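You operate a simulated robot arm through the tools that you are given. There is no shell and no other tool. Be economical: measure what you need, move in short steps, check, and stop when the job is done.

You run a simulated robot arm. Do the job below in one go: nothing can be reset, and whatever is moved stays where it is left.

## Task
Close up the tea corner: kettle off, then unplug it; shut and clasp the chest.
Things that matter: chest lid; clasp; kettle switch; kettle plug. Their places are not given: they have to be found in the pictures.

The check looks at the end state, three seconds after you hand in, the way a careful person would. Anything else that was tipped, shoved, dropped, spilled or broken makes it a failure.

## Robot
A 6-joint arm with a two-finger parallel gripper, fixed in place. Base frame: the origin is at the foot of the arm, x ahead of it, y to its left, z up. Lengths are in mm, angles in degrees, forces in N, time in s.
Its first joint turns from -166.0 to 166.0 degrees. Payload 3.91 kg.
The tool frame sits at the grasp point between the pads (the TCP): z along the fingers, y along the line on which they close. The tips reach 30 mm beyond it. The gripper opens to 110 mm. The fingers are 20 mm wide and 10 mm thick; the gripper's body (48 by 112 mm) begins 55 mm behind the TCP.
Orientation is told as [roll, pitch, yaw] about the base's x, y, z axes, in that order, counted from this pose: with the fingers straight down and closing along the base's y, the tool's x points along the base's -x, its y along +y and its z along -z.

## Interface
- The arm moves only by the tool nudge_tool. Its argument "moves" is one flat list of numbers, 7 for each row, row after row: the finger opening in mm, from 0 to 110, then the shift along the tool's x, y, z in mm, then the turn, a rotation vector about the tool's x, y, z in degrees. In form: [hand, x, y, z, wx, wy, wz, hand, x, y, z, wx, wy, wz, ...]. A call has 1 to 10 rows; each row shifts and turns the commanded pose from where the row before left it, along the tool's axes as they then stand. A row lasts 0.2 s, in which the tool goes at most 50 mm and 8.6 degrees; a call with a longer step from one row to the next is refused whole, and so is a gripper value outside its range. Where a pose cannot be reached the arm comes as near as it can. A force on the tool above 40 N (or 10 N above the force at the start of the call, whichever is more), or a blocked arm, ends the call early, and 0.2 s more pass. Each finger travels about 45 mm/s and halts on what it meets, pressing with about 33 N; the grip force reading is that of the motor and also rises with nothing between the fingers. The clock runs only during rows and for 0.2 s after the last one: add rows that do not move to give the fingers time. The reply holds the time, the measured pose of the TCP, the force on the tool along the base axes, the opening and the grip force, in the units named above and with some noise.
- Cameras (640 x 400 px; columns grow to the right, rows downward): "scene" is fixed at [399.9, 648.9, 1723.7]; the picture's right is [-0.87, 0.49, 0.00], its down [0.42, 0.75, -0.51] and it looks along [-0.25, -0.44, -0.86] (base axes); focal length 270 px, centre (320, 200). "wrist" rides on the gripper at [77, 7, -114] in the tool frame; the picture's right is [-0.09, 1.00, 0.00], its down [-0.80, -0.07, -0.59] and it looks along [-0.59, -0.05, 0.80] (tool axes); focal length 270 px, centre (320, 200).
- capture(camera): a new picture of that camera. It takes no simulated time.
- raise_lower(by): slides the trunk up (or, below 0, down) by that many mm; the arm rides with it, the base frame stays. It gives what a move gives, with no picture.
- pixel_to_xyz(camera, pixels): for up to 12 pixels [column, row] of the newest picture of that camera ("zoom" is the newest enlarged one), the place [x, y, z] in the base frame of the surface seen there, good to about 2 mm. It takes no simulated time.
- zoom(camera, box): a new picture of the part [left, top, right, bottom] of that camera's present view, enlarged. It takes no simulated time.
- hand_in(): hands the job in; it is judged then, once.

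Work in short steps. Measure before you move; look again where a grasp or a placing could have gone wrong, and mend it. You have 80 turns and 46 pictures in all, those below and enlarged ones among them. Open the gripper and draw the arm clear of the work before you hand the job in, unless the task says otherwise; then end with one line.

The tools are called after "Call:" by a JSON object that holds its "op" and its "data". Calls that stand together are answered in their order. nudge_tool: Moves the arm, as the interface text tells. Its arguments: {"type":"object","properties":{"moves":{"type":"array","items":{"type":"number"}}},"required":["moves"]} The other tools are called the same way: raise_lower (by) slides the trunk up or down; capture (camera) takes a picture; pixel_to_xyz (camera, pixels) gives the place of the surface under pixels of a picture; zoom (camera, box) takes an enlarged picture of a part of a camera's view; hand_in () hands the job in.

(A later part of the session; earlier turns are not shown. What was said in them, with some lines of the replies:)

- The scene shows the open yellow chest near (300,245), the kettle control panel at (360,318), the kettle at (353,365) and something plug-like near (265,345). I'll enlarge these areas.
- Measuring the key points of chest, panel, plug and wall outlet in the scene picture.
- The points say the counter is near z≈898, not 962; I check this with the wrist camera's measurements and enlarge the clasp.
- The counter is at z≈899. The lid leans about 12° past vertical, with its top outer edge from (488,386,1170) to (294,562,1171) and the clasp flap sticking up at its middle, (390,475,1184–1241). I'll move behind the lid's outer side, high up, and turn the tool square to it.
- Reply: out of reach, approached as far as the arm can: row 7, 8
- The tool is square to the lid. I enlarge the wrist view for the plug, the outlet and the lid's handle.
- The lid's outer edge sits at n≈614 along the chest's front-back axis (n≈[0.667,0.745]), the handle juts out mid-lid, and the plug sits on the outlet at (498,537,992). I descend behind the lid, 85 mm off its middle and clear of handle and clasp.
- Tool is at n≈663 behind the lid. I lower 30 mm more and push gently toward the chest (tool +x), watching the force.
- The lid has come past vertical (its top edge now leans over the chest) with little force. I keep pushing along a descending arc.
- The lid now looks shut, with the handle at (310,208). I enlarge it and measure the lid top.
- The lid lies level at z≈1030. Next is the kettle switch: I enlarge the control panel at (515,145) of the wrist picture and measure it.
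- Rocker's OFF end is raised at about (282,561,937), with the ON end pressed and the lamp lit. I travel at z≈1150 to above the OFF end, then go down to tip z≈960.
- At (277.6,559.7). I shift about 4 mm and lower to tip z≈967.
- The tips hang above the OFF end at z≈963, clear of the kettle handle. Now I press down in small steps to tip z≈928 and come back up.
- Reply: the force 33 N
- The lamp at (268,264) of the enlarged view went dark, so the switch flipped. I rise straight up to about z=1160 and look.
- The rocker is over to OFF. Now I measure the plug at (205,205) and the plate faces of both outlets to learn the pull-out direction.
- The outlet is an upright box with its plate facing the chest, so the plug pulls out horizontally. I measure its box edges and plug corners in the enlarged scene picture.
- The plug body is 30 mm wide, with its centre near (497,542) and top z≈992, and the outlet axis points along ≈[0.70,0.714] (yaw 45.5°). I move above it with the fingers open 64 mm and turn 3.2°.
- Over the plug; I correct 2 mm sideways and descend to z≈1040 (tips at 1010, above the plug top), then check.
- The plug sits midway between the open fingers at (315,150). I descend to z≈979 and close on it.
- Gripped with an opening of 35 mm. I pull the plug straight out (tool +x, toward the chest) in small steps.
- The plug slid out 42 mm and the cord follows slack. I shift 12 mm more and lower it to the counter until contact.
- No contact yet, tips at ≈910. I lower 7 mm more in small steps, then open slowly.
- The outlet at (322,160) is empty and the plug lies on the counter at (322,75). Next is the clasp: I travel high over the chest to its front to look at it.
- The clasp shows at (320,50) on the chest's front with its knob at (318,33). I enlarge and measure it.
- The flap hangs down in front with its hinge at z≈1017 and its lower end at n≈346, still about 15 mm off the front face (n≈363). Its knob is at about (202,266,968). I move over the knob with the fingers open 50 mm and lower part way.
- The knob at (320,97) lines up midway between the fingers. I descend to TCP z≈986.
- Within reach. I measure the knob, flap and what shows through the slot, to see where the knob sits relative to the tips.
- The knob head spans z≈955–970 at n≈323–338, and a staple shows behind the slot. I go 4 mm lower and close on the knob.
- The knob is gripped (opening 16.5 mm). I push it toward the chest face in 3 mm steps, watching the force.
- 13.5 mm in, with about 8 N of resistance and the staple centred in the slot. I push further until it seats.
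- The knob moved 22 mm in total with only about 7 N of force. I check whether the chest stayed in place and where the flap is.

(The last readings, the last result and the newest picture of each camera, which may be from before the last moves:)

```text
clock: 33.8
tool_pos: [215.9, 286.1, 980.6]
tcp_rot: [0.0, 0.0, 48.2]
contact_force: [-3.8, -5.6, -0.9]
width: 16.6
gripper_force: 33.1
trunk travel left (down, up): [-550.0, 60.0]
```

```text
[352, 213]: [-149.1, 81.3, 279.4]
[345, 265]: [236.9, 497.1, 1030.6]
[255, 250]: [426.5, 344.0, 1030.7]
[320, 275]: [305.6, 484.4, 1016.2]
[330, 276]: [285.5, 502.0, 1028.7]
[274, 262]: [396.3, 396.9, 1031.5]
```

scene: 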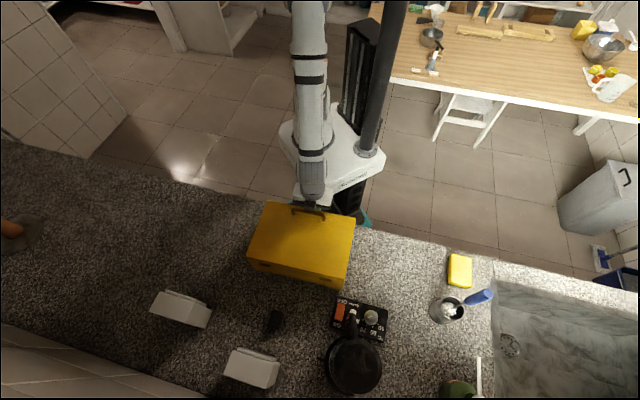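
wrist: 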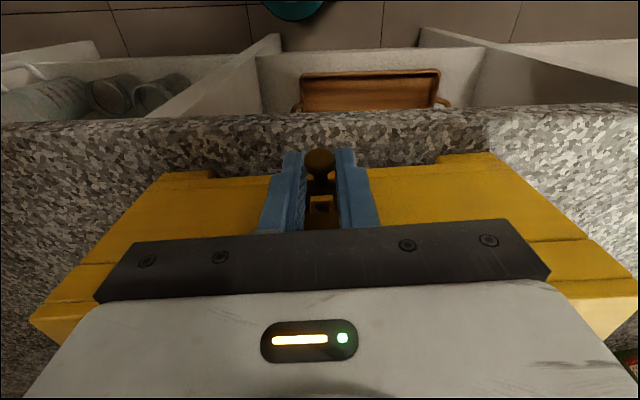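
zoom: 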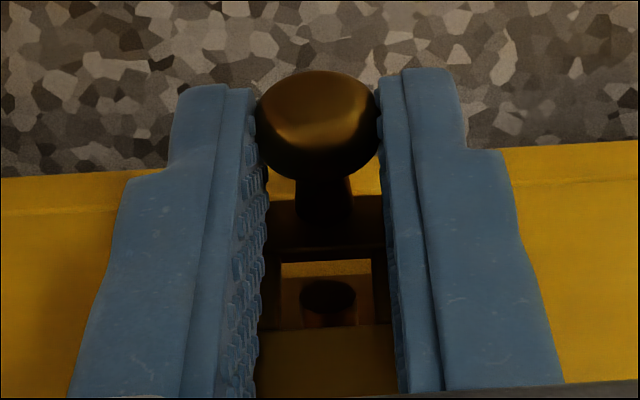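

The readings show the flap still about 14° open while the light chest slid roughly 19 mm: the clasp's snap resists more than the chest's grip on the counter. I will release and instead press down on the protruding knob, which loads the chest onto the counter while swinging the flap inward.

Call:
{"op": "nudge_tool", "data": {"moves": [24, 0, 0, 0, 0, 0, 0, 40, 0, 0, 0, 0, 0, 0, 40, 0, 0, -20, 0, 0, 0, 40, 5, 0, -25, 0, 0, 0, 20, 4, 0, 0, 0, 0, 0, 0, 0, 0, 0, 0, 0, 0, 0, 0, 0, 0, 0, 0, 0, 0, 0, 0, 0, 0, 0, 0]}}

Call:
{"op": "capture", "data": {"camera": "wrist"}}

Call:
{"op": "pixel_to_xyz", "data": {"camera": "wrist", "pixels": [[315, 142], [315, 148], [310, 136], [326, 140], [318, 155], [200, 160], [440, 155], [170, 215], [470, 205], [275, 185], [370, 185]]}}

```text
clock: 35.6
tool_pos: [210.5, 278.8, 1025.4]
tcp_rot: [0.0, 0.0, 48.3]
contact_force: [0.1, 0.1, 0.0]
width: 0.1
gripper_force: 33.4
trunk travel left (down, up): [-550.0, 60.0]
```

```text
8 pictures are left
```

wrist: 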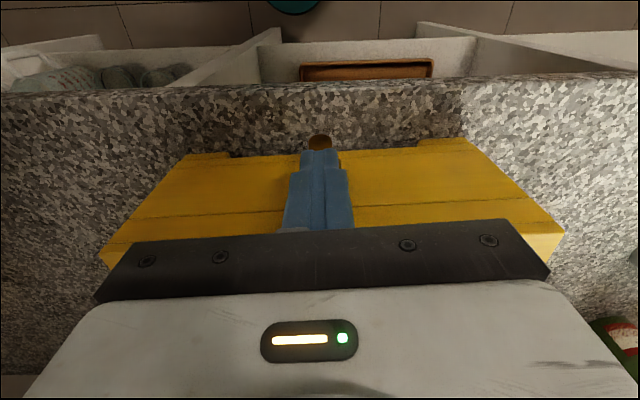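

```text
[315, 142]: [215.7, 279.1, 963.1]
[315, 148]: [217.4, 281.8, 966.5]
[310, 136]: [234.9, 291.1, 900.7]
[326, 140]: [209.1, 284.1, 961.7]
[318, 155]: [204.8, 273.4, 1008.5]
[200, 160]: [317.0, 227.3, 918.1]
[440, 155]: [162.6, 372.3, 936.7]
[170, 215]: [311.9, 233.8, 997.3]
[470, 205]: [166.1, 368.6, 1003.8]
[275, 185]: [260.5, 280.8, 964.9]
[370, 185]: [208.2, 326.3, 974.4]
```

The knob top is at z≈968, n≈350–362, directly under the tips (at z≈995). I shift 3 mm and press down gently.

Call:
{"op": "nudge_tool", "data": {"moves": [0, -3, 0, 15, 0, 0, 0, 0, 0, 0, 8, 0, 0, 0, 0, 0, 0, 3, 0, 0, 0, 0, 0, 0, 2, 0, 0, 0, 0, 0, 0, 2, 0, 0, 0, 0, 0, 0, 2, 0, 0, 0, 0, 0, 0, 0, 0, 0, 0]}}

```text
clock: 37.2
tool_pos: [214.0, 282.0, 995.2]
tcp_rot: [0.0, -0.3, 48.2]
contact_force: [7.3, 6.1, 23.1]
width: 0.0
gripper_force: 32.9
trunk travel left (down, up): [-550.0, 60.0]
```

23 N downward with the knob dragging the finger inward, so the flap wants to close. I continue a few millimetres down and inward.

Call:
{"op": "nudge_tool", "data": {"moves": [0, -2, 0, 1, 0, 0, 0, 0, -2, 0, 1, 0, 0, 0, 0, -2, 0, 1, 0, 0, 0, 0, -1, 0, 1, 0, 0, 0, 0, 0, 0, 0, 0, 0, 0]}}

Call:
{"op": "zoom", "data": {"camera": "wrist", "box": [160, 100, 480, 300]}}

Call:
{"op": "pixel_to_xyz", "data": {"camera": "zoom", "pixels": [[320, 80], [310, 70], [330, 75], [100, 140], [540, 130], [220, 150], [420, 150], [395, 260], [250, 260]]}}

```text
clock: 37.8
tool_pos: [214.0, 283.8, 993.9]
tcp_rot: [0.1, -0.5, 48.2]
contact_force: [3.6, -5.1, 20.0]
width: 0.0
gripper_force: 33.0
trunk travel left (down, up): [-550.0, 60.0]
stopped in row 2: the force on the tool passed its limit (the readings are from after the stop); the commanded pose is now the measured one
```

```text
2.00 times, centred on (320, 200) of wrist
```

zoom: 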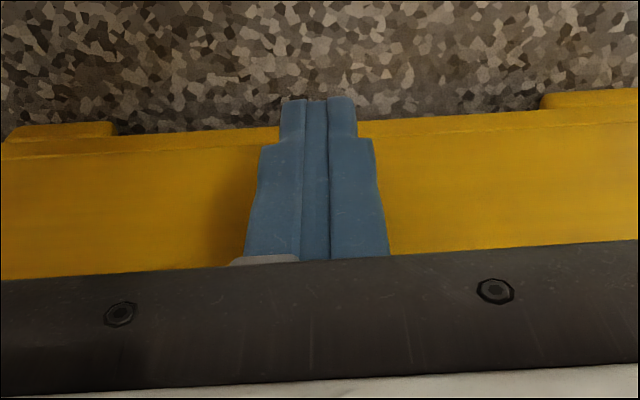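

```text
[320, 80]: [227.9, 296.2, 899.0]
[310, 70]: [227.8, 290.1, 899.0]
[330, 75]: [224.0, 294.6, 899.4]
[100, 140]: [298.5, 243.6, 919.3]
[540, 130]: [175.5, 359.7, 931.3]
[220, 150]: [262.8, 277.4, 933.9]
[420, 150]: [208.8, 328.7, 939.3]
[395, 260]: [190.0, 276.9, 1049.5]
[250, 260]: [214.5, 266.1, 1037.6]
```

The force limit was passed, but the chest front stayed at n≈381–385. I lift off and open the fingers to see the flap.

Call:
{"op": "nudge_tool", "data": {"moves": [0, 0, 0, -15, 0, 0, 0, 0, 0, 0, -20, 0, 0, 0, 40, 0, 0, 0, 0, 0, 0, 56, 0, 0, 0, 0, 0, 0, 56, 0, 0, 0, 0, 0, 0, 56, 0, 0, 0, 0, 0, 0]}}

Call:
{"op": "zoom", "data": {"camera": "wrist", "box": [240, 100, 400, 200]}}

Call:
{"op": "pixel_to_xyz", "data": {"camera": "zoom", "pixels": [[320, 150], [320, 180], [280, 240], [360, 240], [320, 270], [270, 330], [370, 330], [180, 260], [460, 260], [320, 350], [320, 300]]}}

```text
clock: 39.2
tool_pos: [214.5, 283.5, 1026.5]
tcp_rot: [-0.1, -0.3, 48.2]
contact_force: [-0.7, -0.1, -0.2]
width: 56.1
gripper_force: 0.1
trunk travel left (down, up): [-550.0, 60.0]
```

```text
4.00 times, centred on (320, 150) of wrist
```

zoom: 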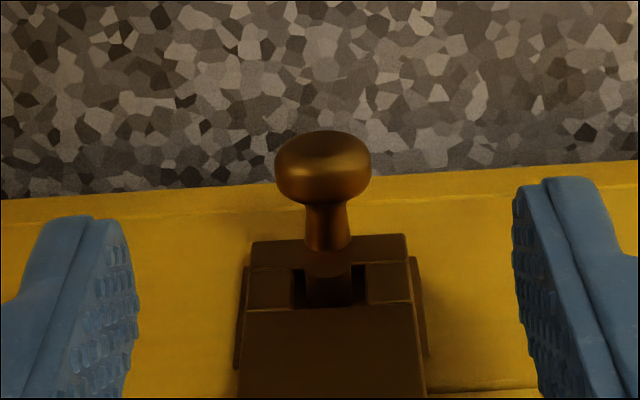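

```text
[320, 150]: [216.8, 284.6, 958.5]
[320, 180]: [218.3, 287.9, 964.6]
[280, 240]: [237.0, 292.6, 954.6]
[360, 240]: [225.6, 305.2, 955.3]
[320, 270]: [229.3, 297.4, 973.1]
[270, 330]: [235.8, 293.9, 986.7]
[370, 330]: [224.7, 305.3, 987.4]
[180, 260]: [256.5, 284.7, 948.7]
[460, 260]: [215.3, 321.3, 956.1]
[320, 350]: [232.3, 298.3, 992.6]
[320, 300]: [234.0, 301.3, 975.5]
```

The peg now passes through the slot (320,270) and the flap lies flat and vertical, so it is clasped. The chest still needs to go back about 19 mm, so I travel over it to its rear side with closed fingers.

Call:
{"op": "nudge_tool", "data": {"moves": [56, 0, 0, -40, 0, 0, 0, 56, 0, 0, -40, 0, 0, 0, 30, 0, 0, -40, 0, 0, 0, 0, 0, 0, -35, 0, 0, 0, 0, -43, 0, 0, 0, 0, 0, 0, -43, 0, 0, 0, 0, 0, 0, -43, 1, 0, 0, 0, 0, 0, -43, 1, 0, 0, 0, 0, 0, -43, 0, 0, 0, 0, 0, 0, -43, 0, 0, 0, 0, 0]}}

Call:
{"op": "capture", "data": {"camera": "wrist"}}

Call:
{"op": "pixel_to_xyz", "data": {"camera": "wrist", "pixels": [[190, 80], [260, 80], [320, 78], [380, 75], [190, 60], [430, 60], [320, 60], [320, 70], [320, 90]]}}

```text
clock: 41.4
tool_pos: [386.3, 481.0, 1181.0]
tcp_rot: [0.0, -0.2, 48.0]
contact_force: [-0.2, -0.4, 0.5]
width: 0.1
gripper_force: 33.5
trunk travel left (down, up): [-550.0, 60.0]
```

```text
5 pictures are left
```

wrist: 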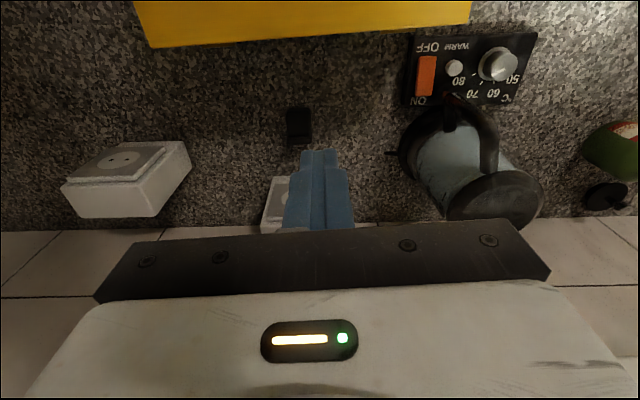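

```text
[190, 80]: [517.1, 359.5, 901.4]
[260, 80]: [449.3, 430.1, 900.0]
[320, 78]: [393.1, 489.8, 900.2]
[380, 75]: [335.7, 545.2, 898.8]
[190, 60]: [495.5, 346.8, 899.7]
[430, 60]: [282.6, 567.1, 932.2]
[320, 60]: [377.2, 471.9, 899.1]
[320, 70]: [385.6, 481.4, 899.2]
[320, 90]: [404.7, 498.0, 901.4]
```

The lid's rear edge runs from (150,46) to (468,23). I measure it to fix the contact point and the chest's yaw.

Call:
{"op": "pixel_to_xyz", "data": {"camera": "wrist", "pixels": [[155, 43], [235, 38], [320, 31], [400, 25], [462, 20], [320, 20], [160, 36], [300, 107], [300, 135]]}}

```text
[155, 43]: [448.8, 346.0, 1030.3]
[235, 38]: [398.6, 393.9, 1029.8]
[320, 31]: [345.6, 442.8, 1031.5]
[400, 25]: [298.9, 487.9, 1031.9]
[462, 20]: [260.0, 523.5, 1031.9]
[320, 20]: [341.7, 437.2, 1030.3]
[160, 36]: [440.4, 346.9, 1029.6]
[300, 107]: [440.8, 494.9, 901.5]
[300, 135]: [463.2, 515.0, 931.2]
```

Rear lid edge is at n≈560 with a yaw error of about 1°. From n=616, u=-33 I descend to z≈987 and approach to n≈578.

Call:
{"op": "nudge_tool", "data": {"moves": [0, 0, 0, 45, 0, 0, 0, 0, 0, 0, 45, 0, 0, 0, 0, 0, 0, 45, 0, 0, 0, 0, 0, 0, 40, 0, 0, 0, 0, 0, 0, 19, 0, 0, 0, 0, 20, 0, 0, 0, 0, 0, 0, 18, 0, 0, 0, 0, 0, 0, 0, 0, 0, 0, 0, 0]}}

```text
clock: 43.2
tool_pos: [359.1, 450.8, 989.5]
tcp_rot: [0.1, -0.2, 48.2]
contact_force: [0.3, 0.2, 1.1]
width: 0.0
gripper_force: 33.7
trunk travel left (down, up): [-550.0, 60.0]
```

At n≈575, just short of contact. I push about 23 mm in small steps toward the chest's original place.

Call:
{"op": "nudge_tool", "data": {"moves": [0, 3, 0, 0, 0, 0, 0, 0, 3, 0, 0, 0, 0, 0, 0, 3, 0, 0, 0, 0, 0, 0, 3, 0, 0, 0, 0, 0, 0, 3, 0, 0, 0, 0, 0, 0, 3, 0, 0, 0, 0, 0, 0, 3, 0, 0, 0, 0, 0, 0, 1.5, 0, 0, 0, 0, 0, 0, 0, 0, 0, 0, 0, 0]}}

Call:
{"op": "capture", "data": {"camera": "scene"}}

Call:
{"op": "pixel_to_xyz", "data": {"camera": "scene", "pixels": [[285, 200], [352, 213], [345, 265], [255, 250], [320, 275], [340, 280], [300, 203], [298, 203], [272, 202], [348, 262]]}}

```text
clock: 45.2
tool_pos: [345.2, 432.0, 989.0]
tcp_rot: [-0.1, -0.3, 48.3]
contact_force: [6.1, 5.4, 2.2]
width: 0.1
gripper_force: 33.3
trunk travel left (down, up): [-550.0, 60.0]
```

```text
4 pictures are left
```

scene: 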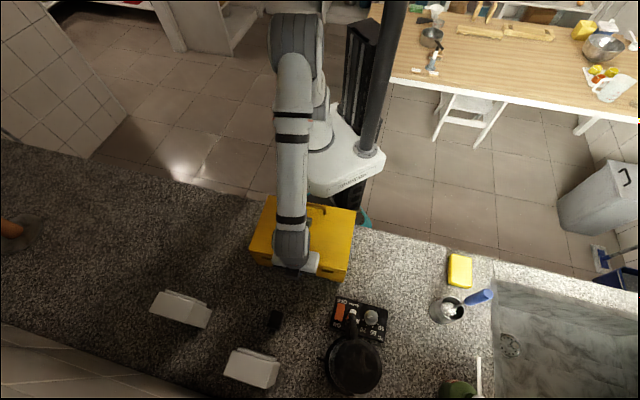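

```text
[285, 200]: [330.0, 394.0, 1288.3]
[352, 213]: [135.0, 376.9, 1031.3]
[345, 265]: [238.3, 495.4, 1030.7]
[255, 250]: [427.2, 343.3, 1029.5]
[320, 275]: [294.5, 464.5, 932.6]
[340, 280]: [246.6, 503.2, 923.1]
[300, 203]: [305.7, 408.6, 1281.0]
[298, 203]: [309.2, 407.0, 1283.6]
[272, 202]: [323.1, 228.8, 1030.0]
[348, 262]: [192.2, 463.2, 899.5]
```

The chest's rear wall at (320,275) reads (294.5,464.5), the same as before the slide. I back off, rise, and move to the front side for one check of the clasp.

Call:
{"op": "nudge_tool", "data": {"moves": [0, -10, 0, 0, 0, 0, 0, 0, -15, 0, 0, 0, 0, 0, 0, 0, 0, -40, 0, 0, 0, 0, 0, 0, -45, 0, 0, 0, 0, 0, 0, -45, 0, 0, 0, 0, 0, 0, -45, 0, 0, 0, 0, 0, 0, -40, 0, 0, 0, 0, 0, 0, 0, 0, 0, 0]}}

Call:
{"op": "nudge_tool", "data": {"moves": [0, 40, 0, 0, 0, 0, 0, 0, 40, 0, 0, 0, 0, 0, 0, 40, 0, 0, 0, 0, 0, 0, 40, 0, 0, 0, 0, 0, 0, 40, 0, 0, 0, 0, 0, 0, 0, 0, 0, 0, 0, 0]}}

Call:
{"op": "capture", "data": {"camera": "wrist"}}

```text
clock: 47.0
tool_pos: [359.6, 450.5, 1212.0]
tcp_rot: [0.0, -0.3, 48.1]
contact_force: [-0.3, 0.1, -0.2]
width: 0.0
gripper_force: 33.0
trunk travel left (down, up): [-550.0, 60.0]
```

```text
clock: 48.4
tool_pos: [228.3, 302.3, 1206.1]
tcp_rot: [0.0, -0.2, 48.1]
contact_force: [0.5, -0.5, -0.3]
width: 0.0
gripper_force: 33.2
trunk travel left (down, up): [-550.0, 60.0]
```

```text
3 pictures are left
```

wrist: 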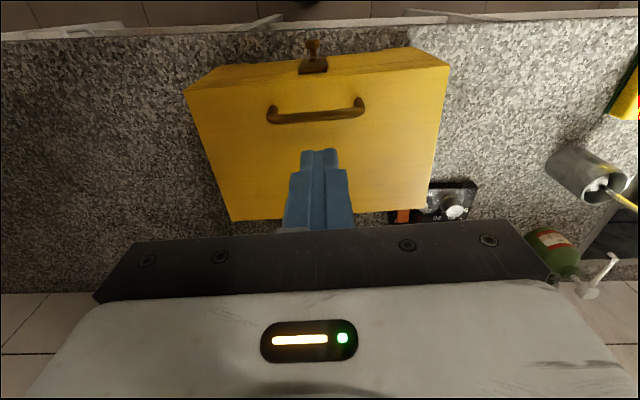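

I enlarge and measure the clasp once more to confirm that it stayed snapped.

Call:
{"op": "zoom", "data": {"camera": "wrist", "box": [264, 20, 360, 80]}}

Call:
{"op": "pixel_to_xyz", "data": {"camera": "wrist", "pixels": [[275, 70], [360, 65], [312, 45], [190, 90], [445, 65], [232, 217]]}}

```text
6.67 times, centred on (312, 50) of wrist
```

zoom: 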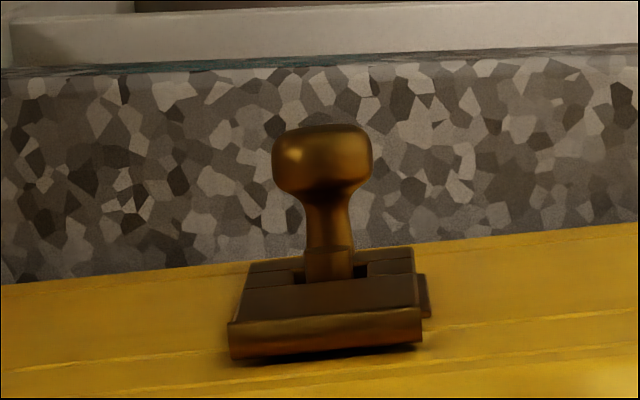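

```text
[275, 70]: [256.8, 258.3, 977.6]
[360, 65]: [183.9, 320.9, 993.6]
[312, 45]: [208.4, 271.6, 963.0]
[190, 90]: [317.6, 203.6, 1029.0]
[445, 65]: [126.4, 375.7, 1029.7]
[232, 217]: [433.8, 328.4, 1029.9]
```

The flap lies flat with the peg through its slot, and the chest front is back at n≈363–364. I open the gripper and lift the arm clear.

Call:
{"op": "nudge_tool", "data": {"moves": [20, 0, 0, -40, 0, 0, 0, 40, 0, 0, -40, 0, 0, 0, 60, 0, 0, -40, 0, 0, 0, 80, 0, 0, -40, 0, 0, 0, 100, 0, 0, -30, 0, 0, 0, 100, 0, 0, 0, 0, 0, 0, 100, 0, 0, 0, 0, 0, 0]}}

Call:
{"op": "capture", "data": {"camera": "scene"}}

```text
clock: 50.0
tool_pos: [225.3, 302.3, 1396.0]
tcp_rot: [0.0, -0.3, 48.2]
contact_force: [-0.3, 0.1, 0.5]
width: 99.8
gripper_force: 0.0
trunk travel left (down, up): [-550.0, 60.0]
```

```text
1 pictures are left
```

scene: 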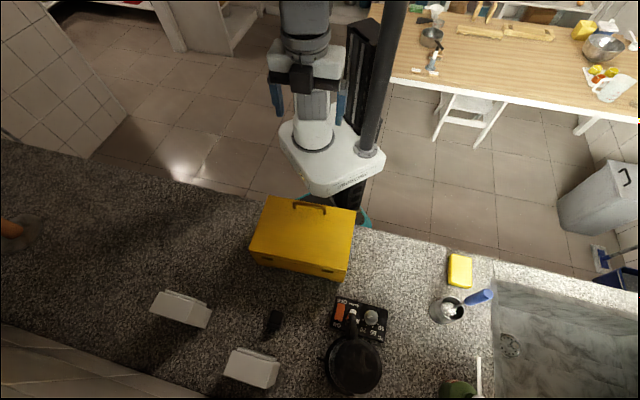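

Everything is in place: chest shut and clasped, kettle off, plug lying on the counter at (272,320), arm clear. I hand in.

Call:
{"op": "hand_in", "data": {}}

```text
The job is handed in.
```

The kettle is off and unplugged, and the chest is shut and clasped; the chest slid about 19 mm while I was closing the clasp, and I pushed it back to within a few mm of its original place.
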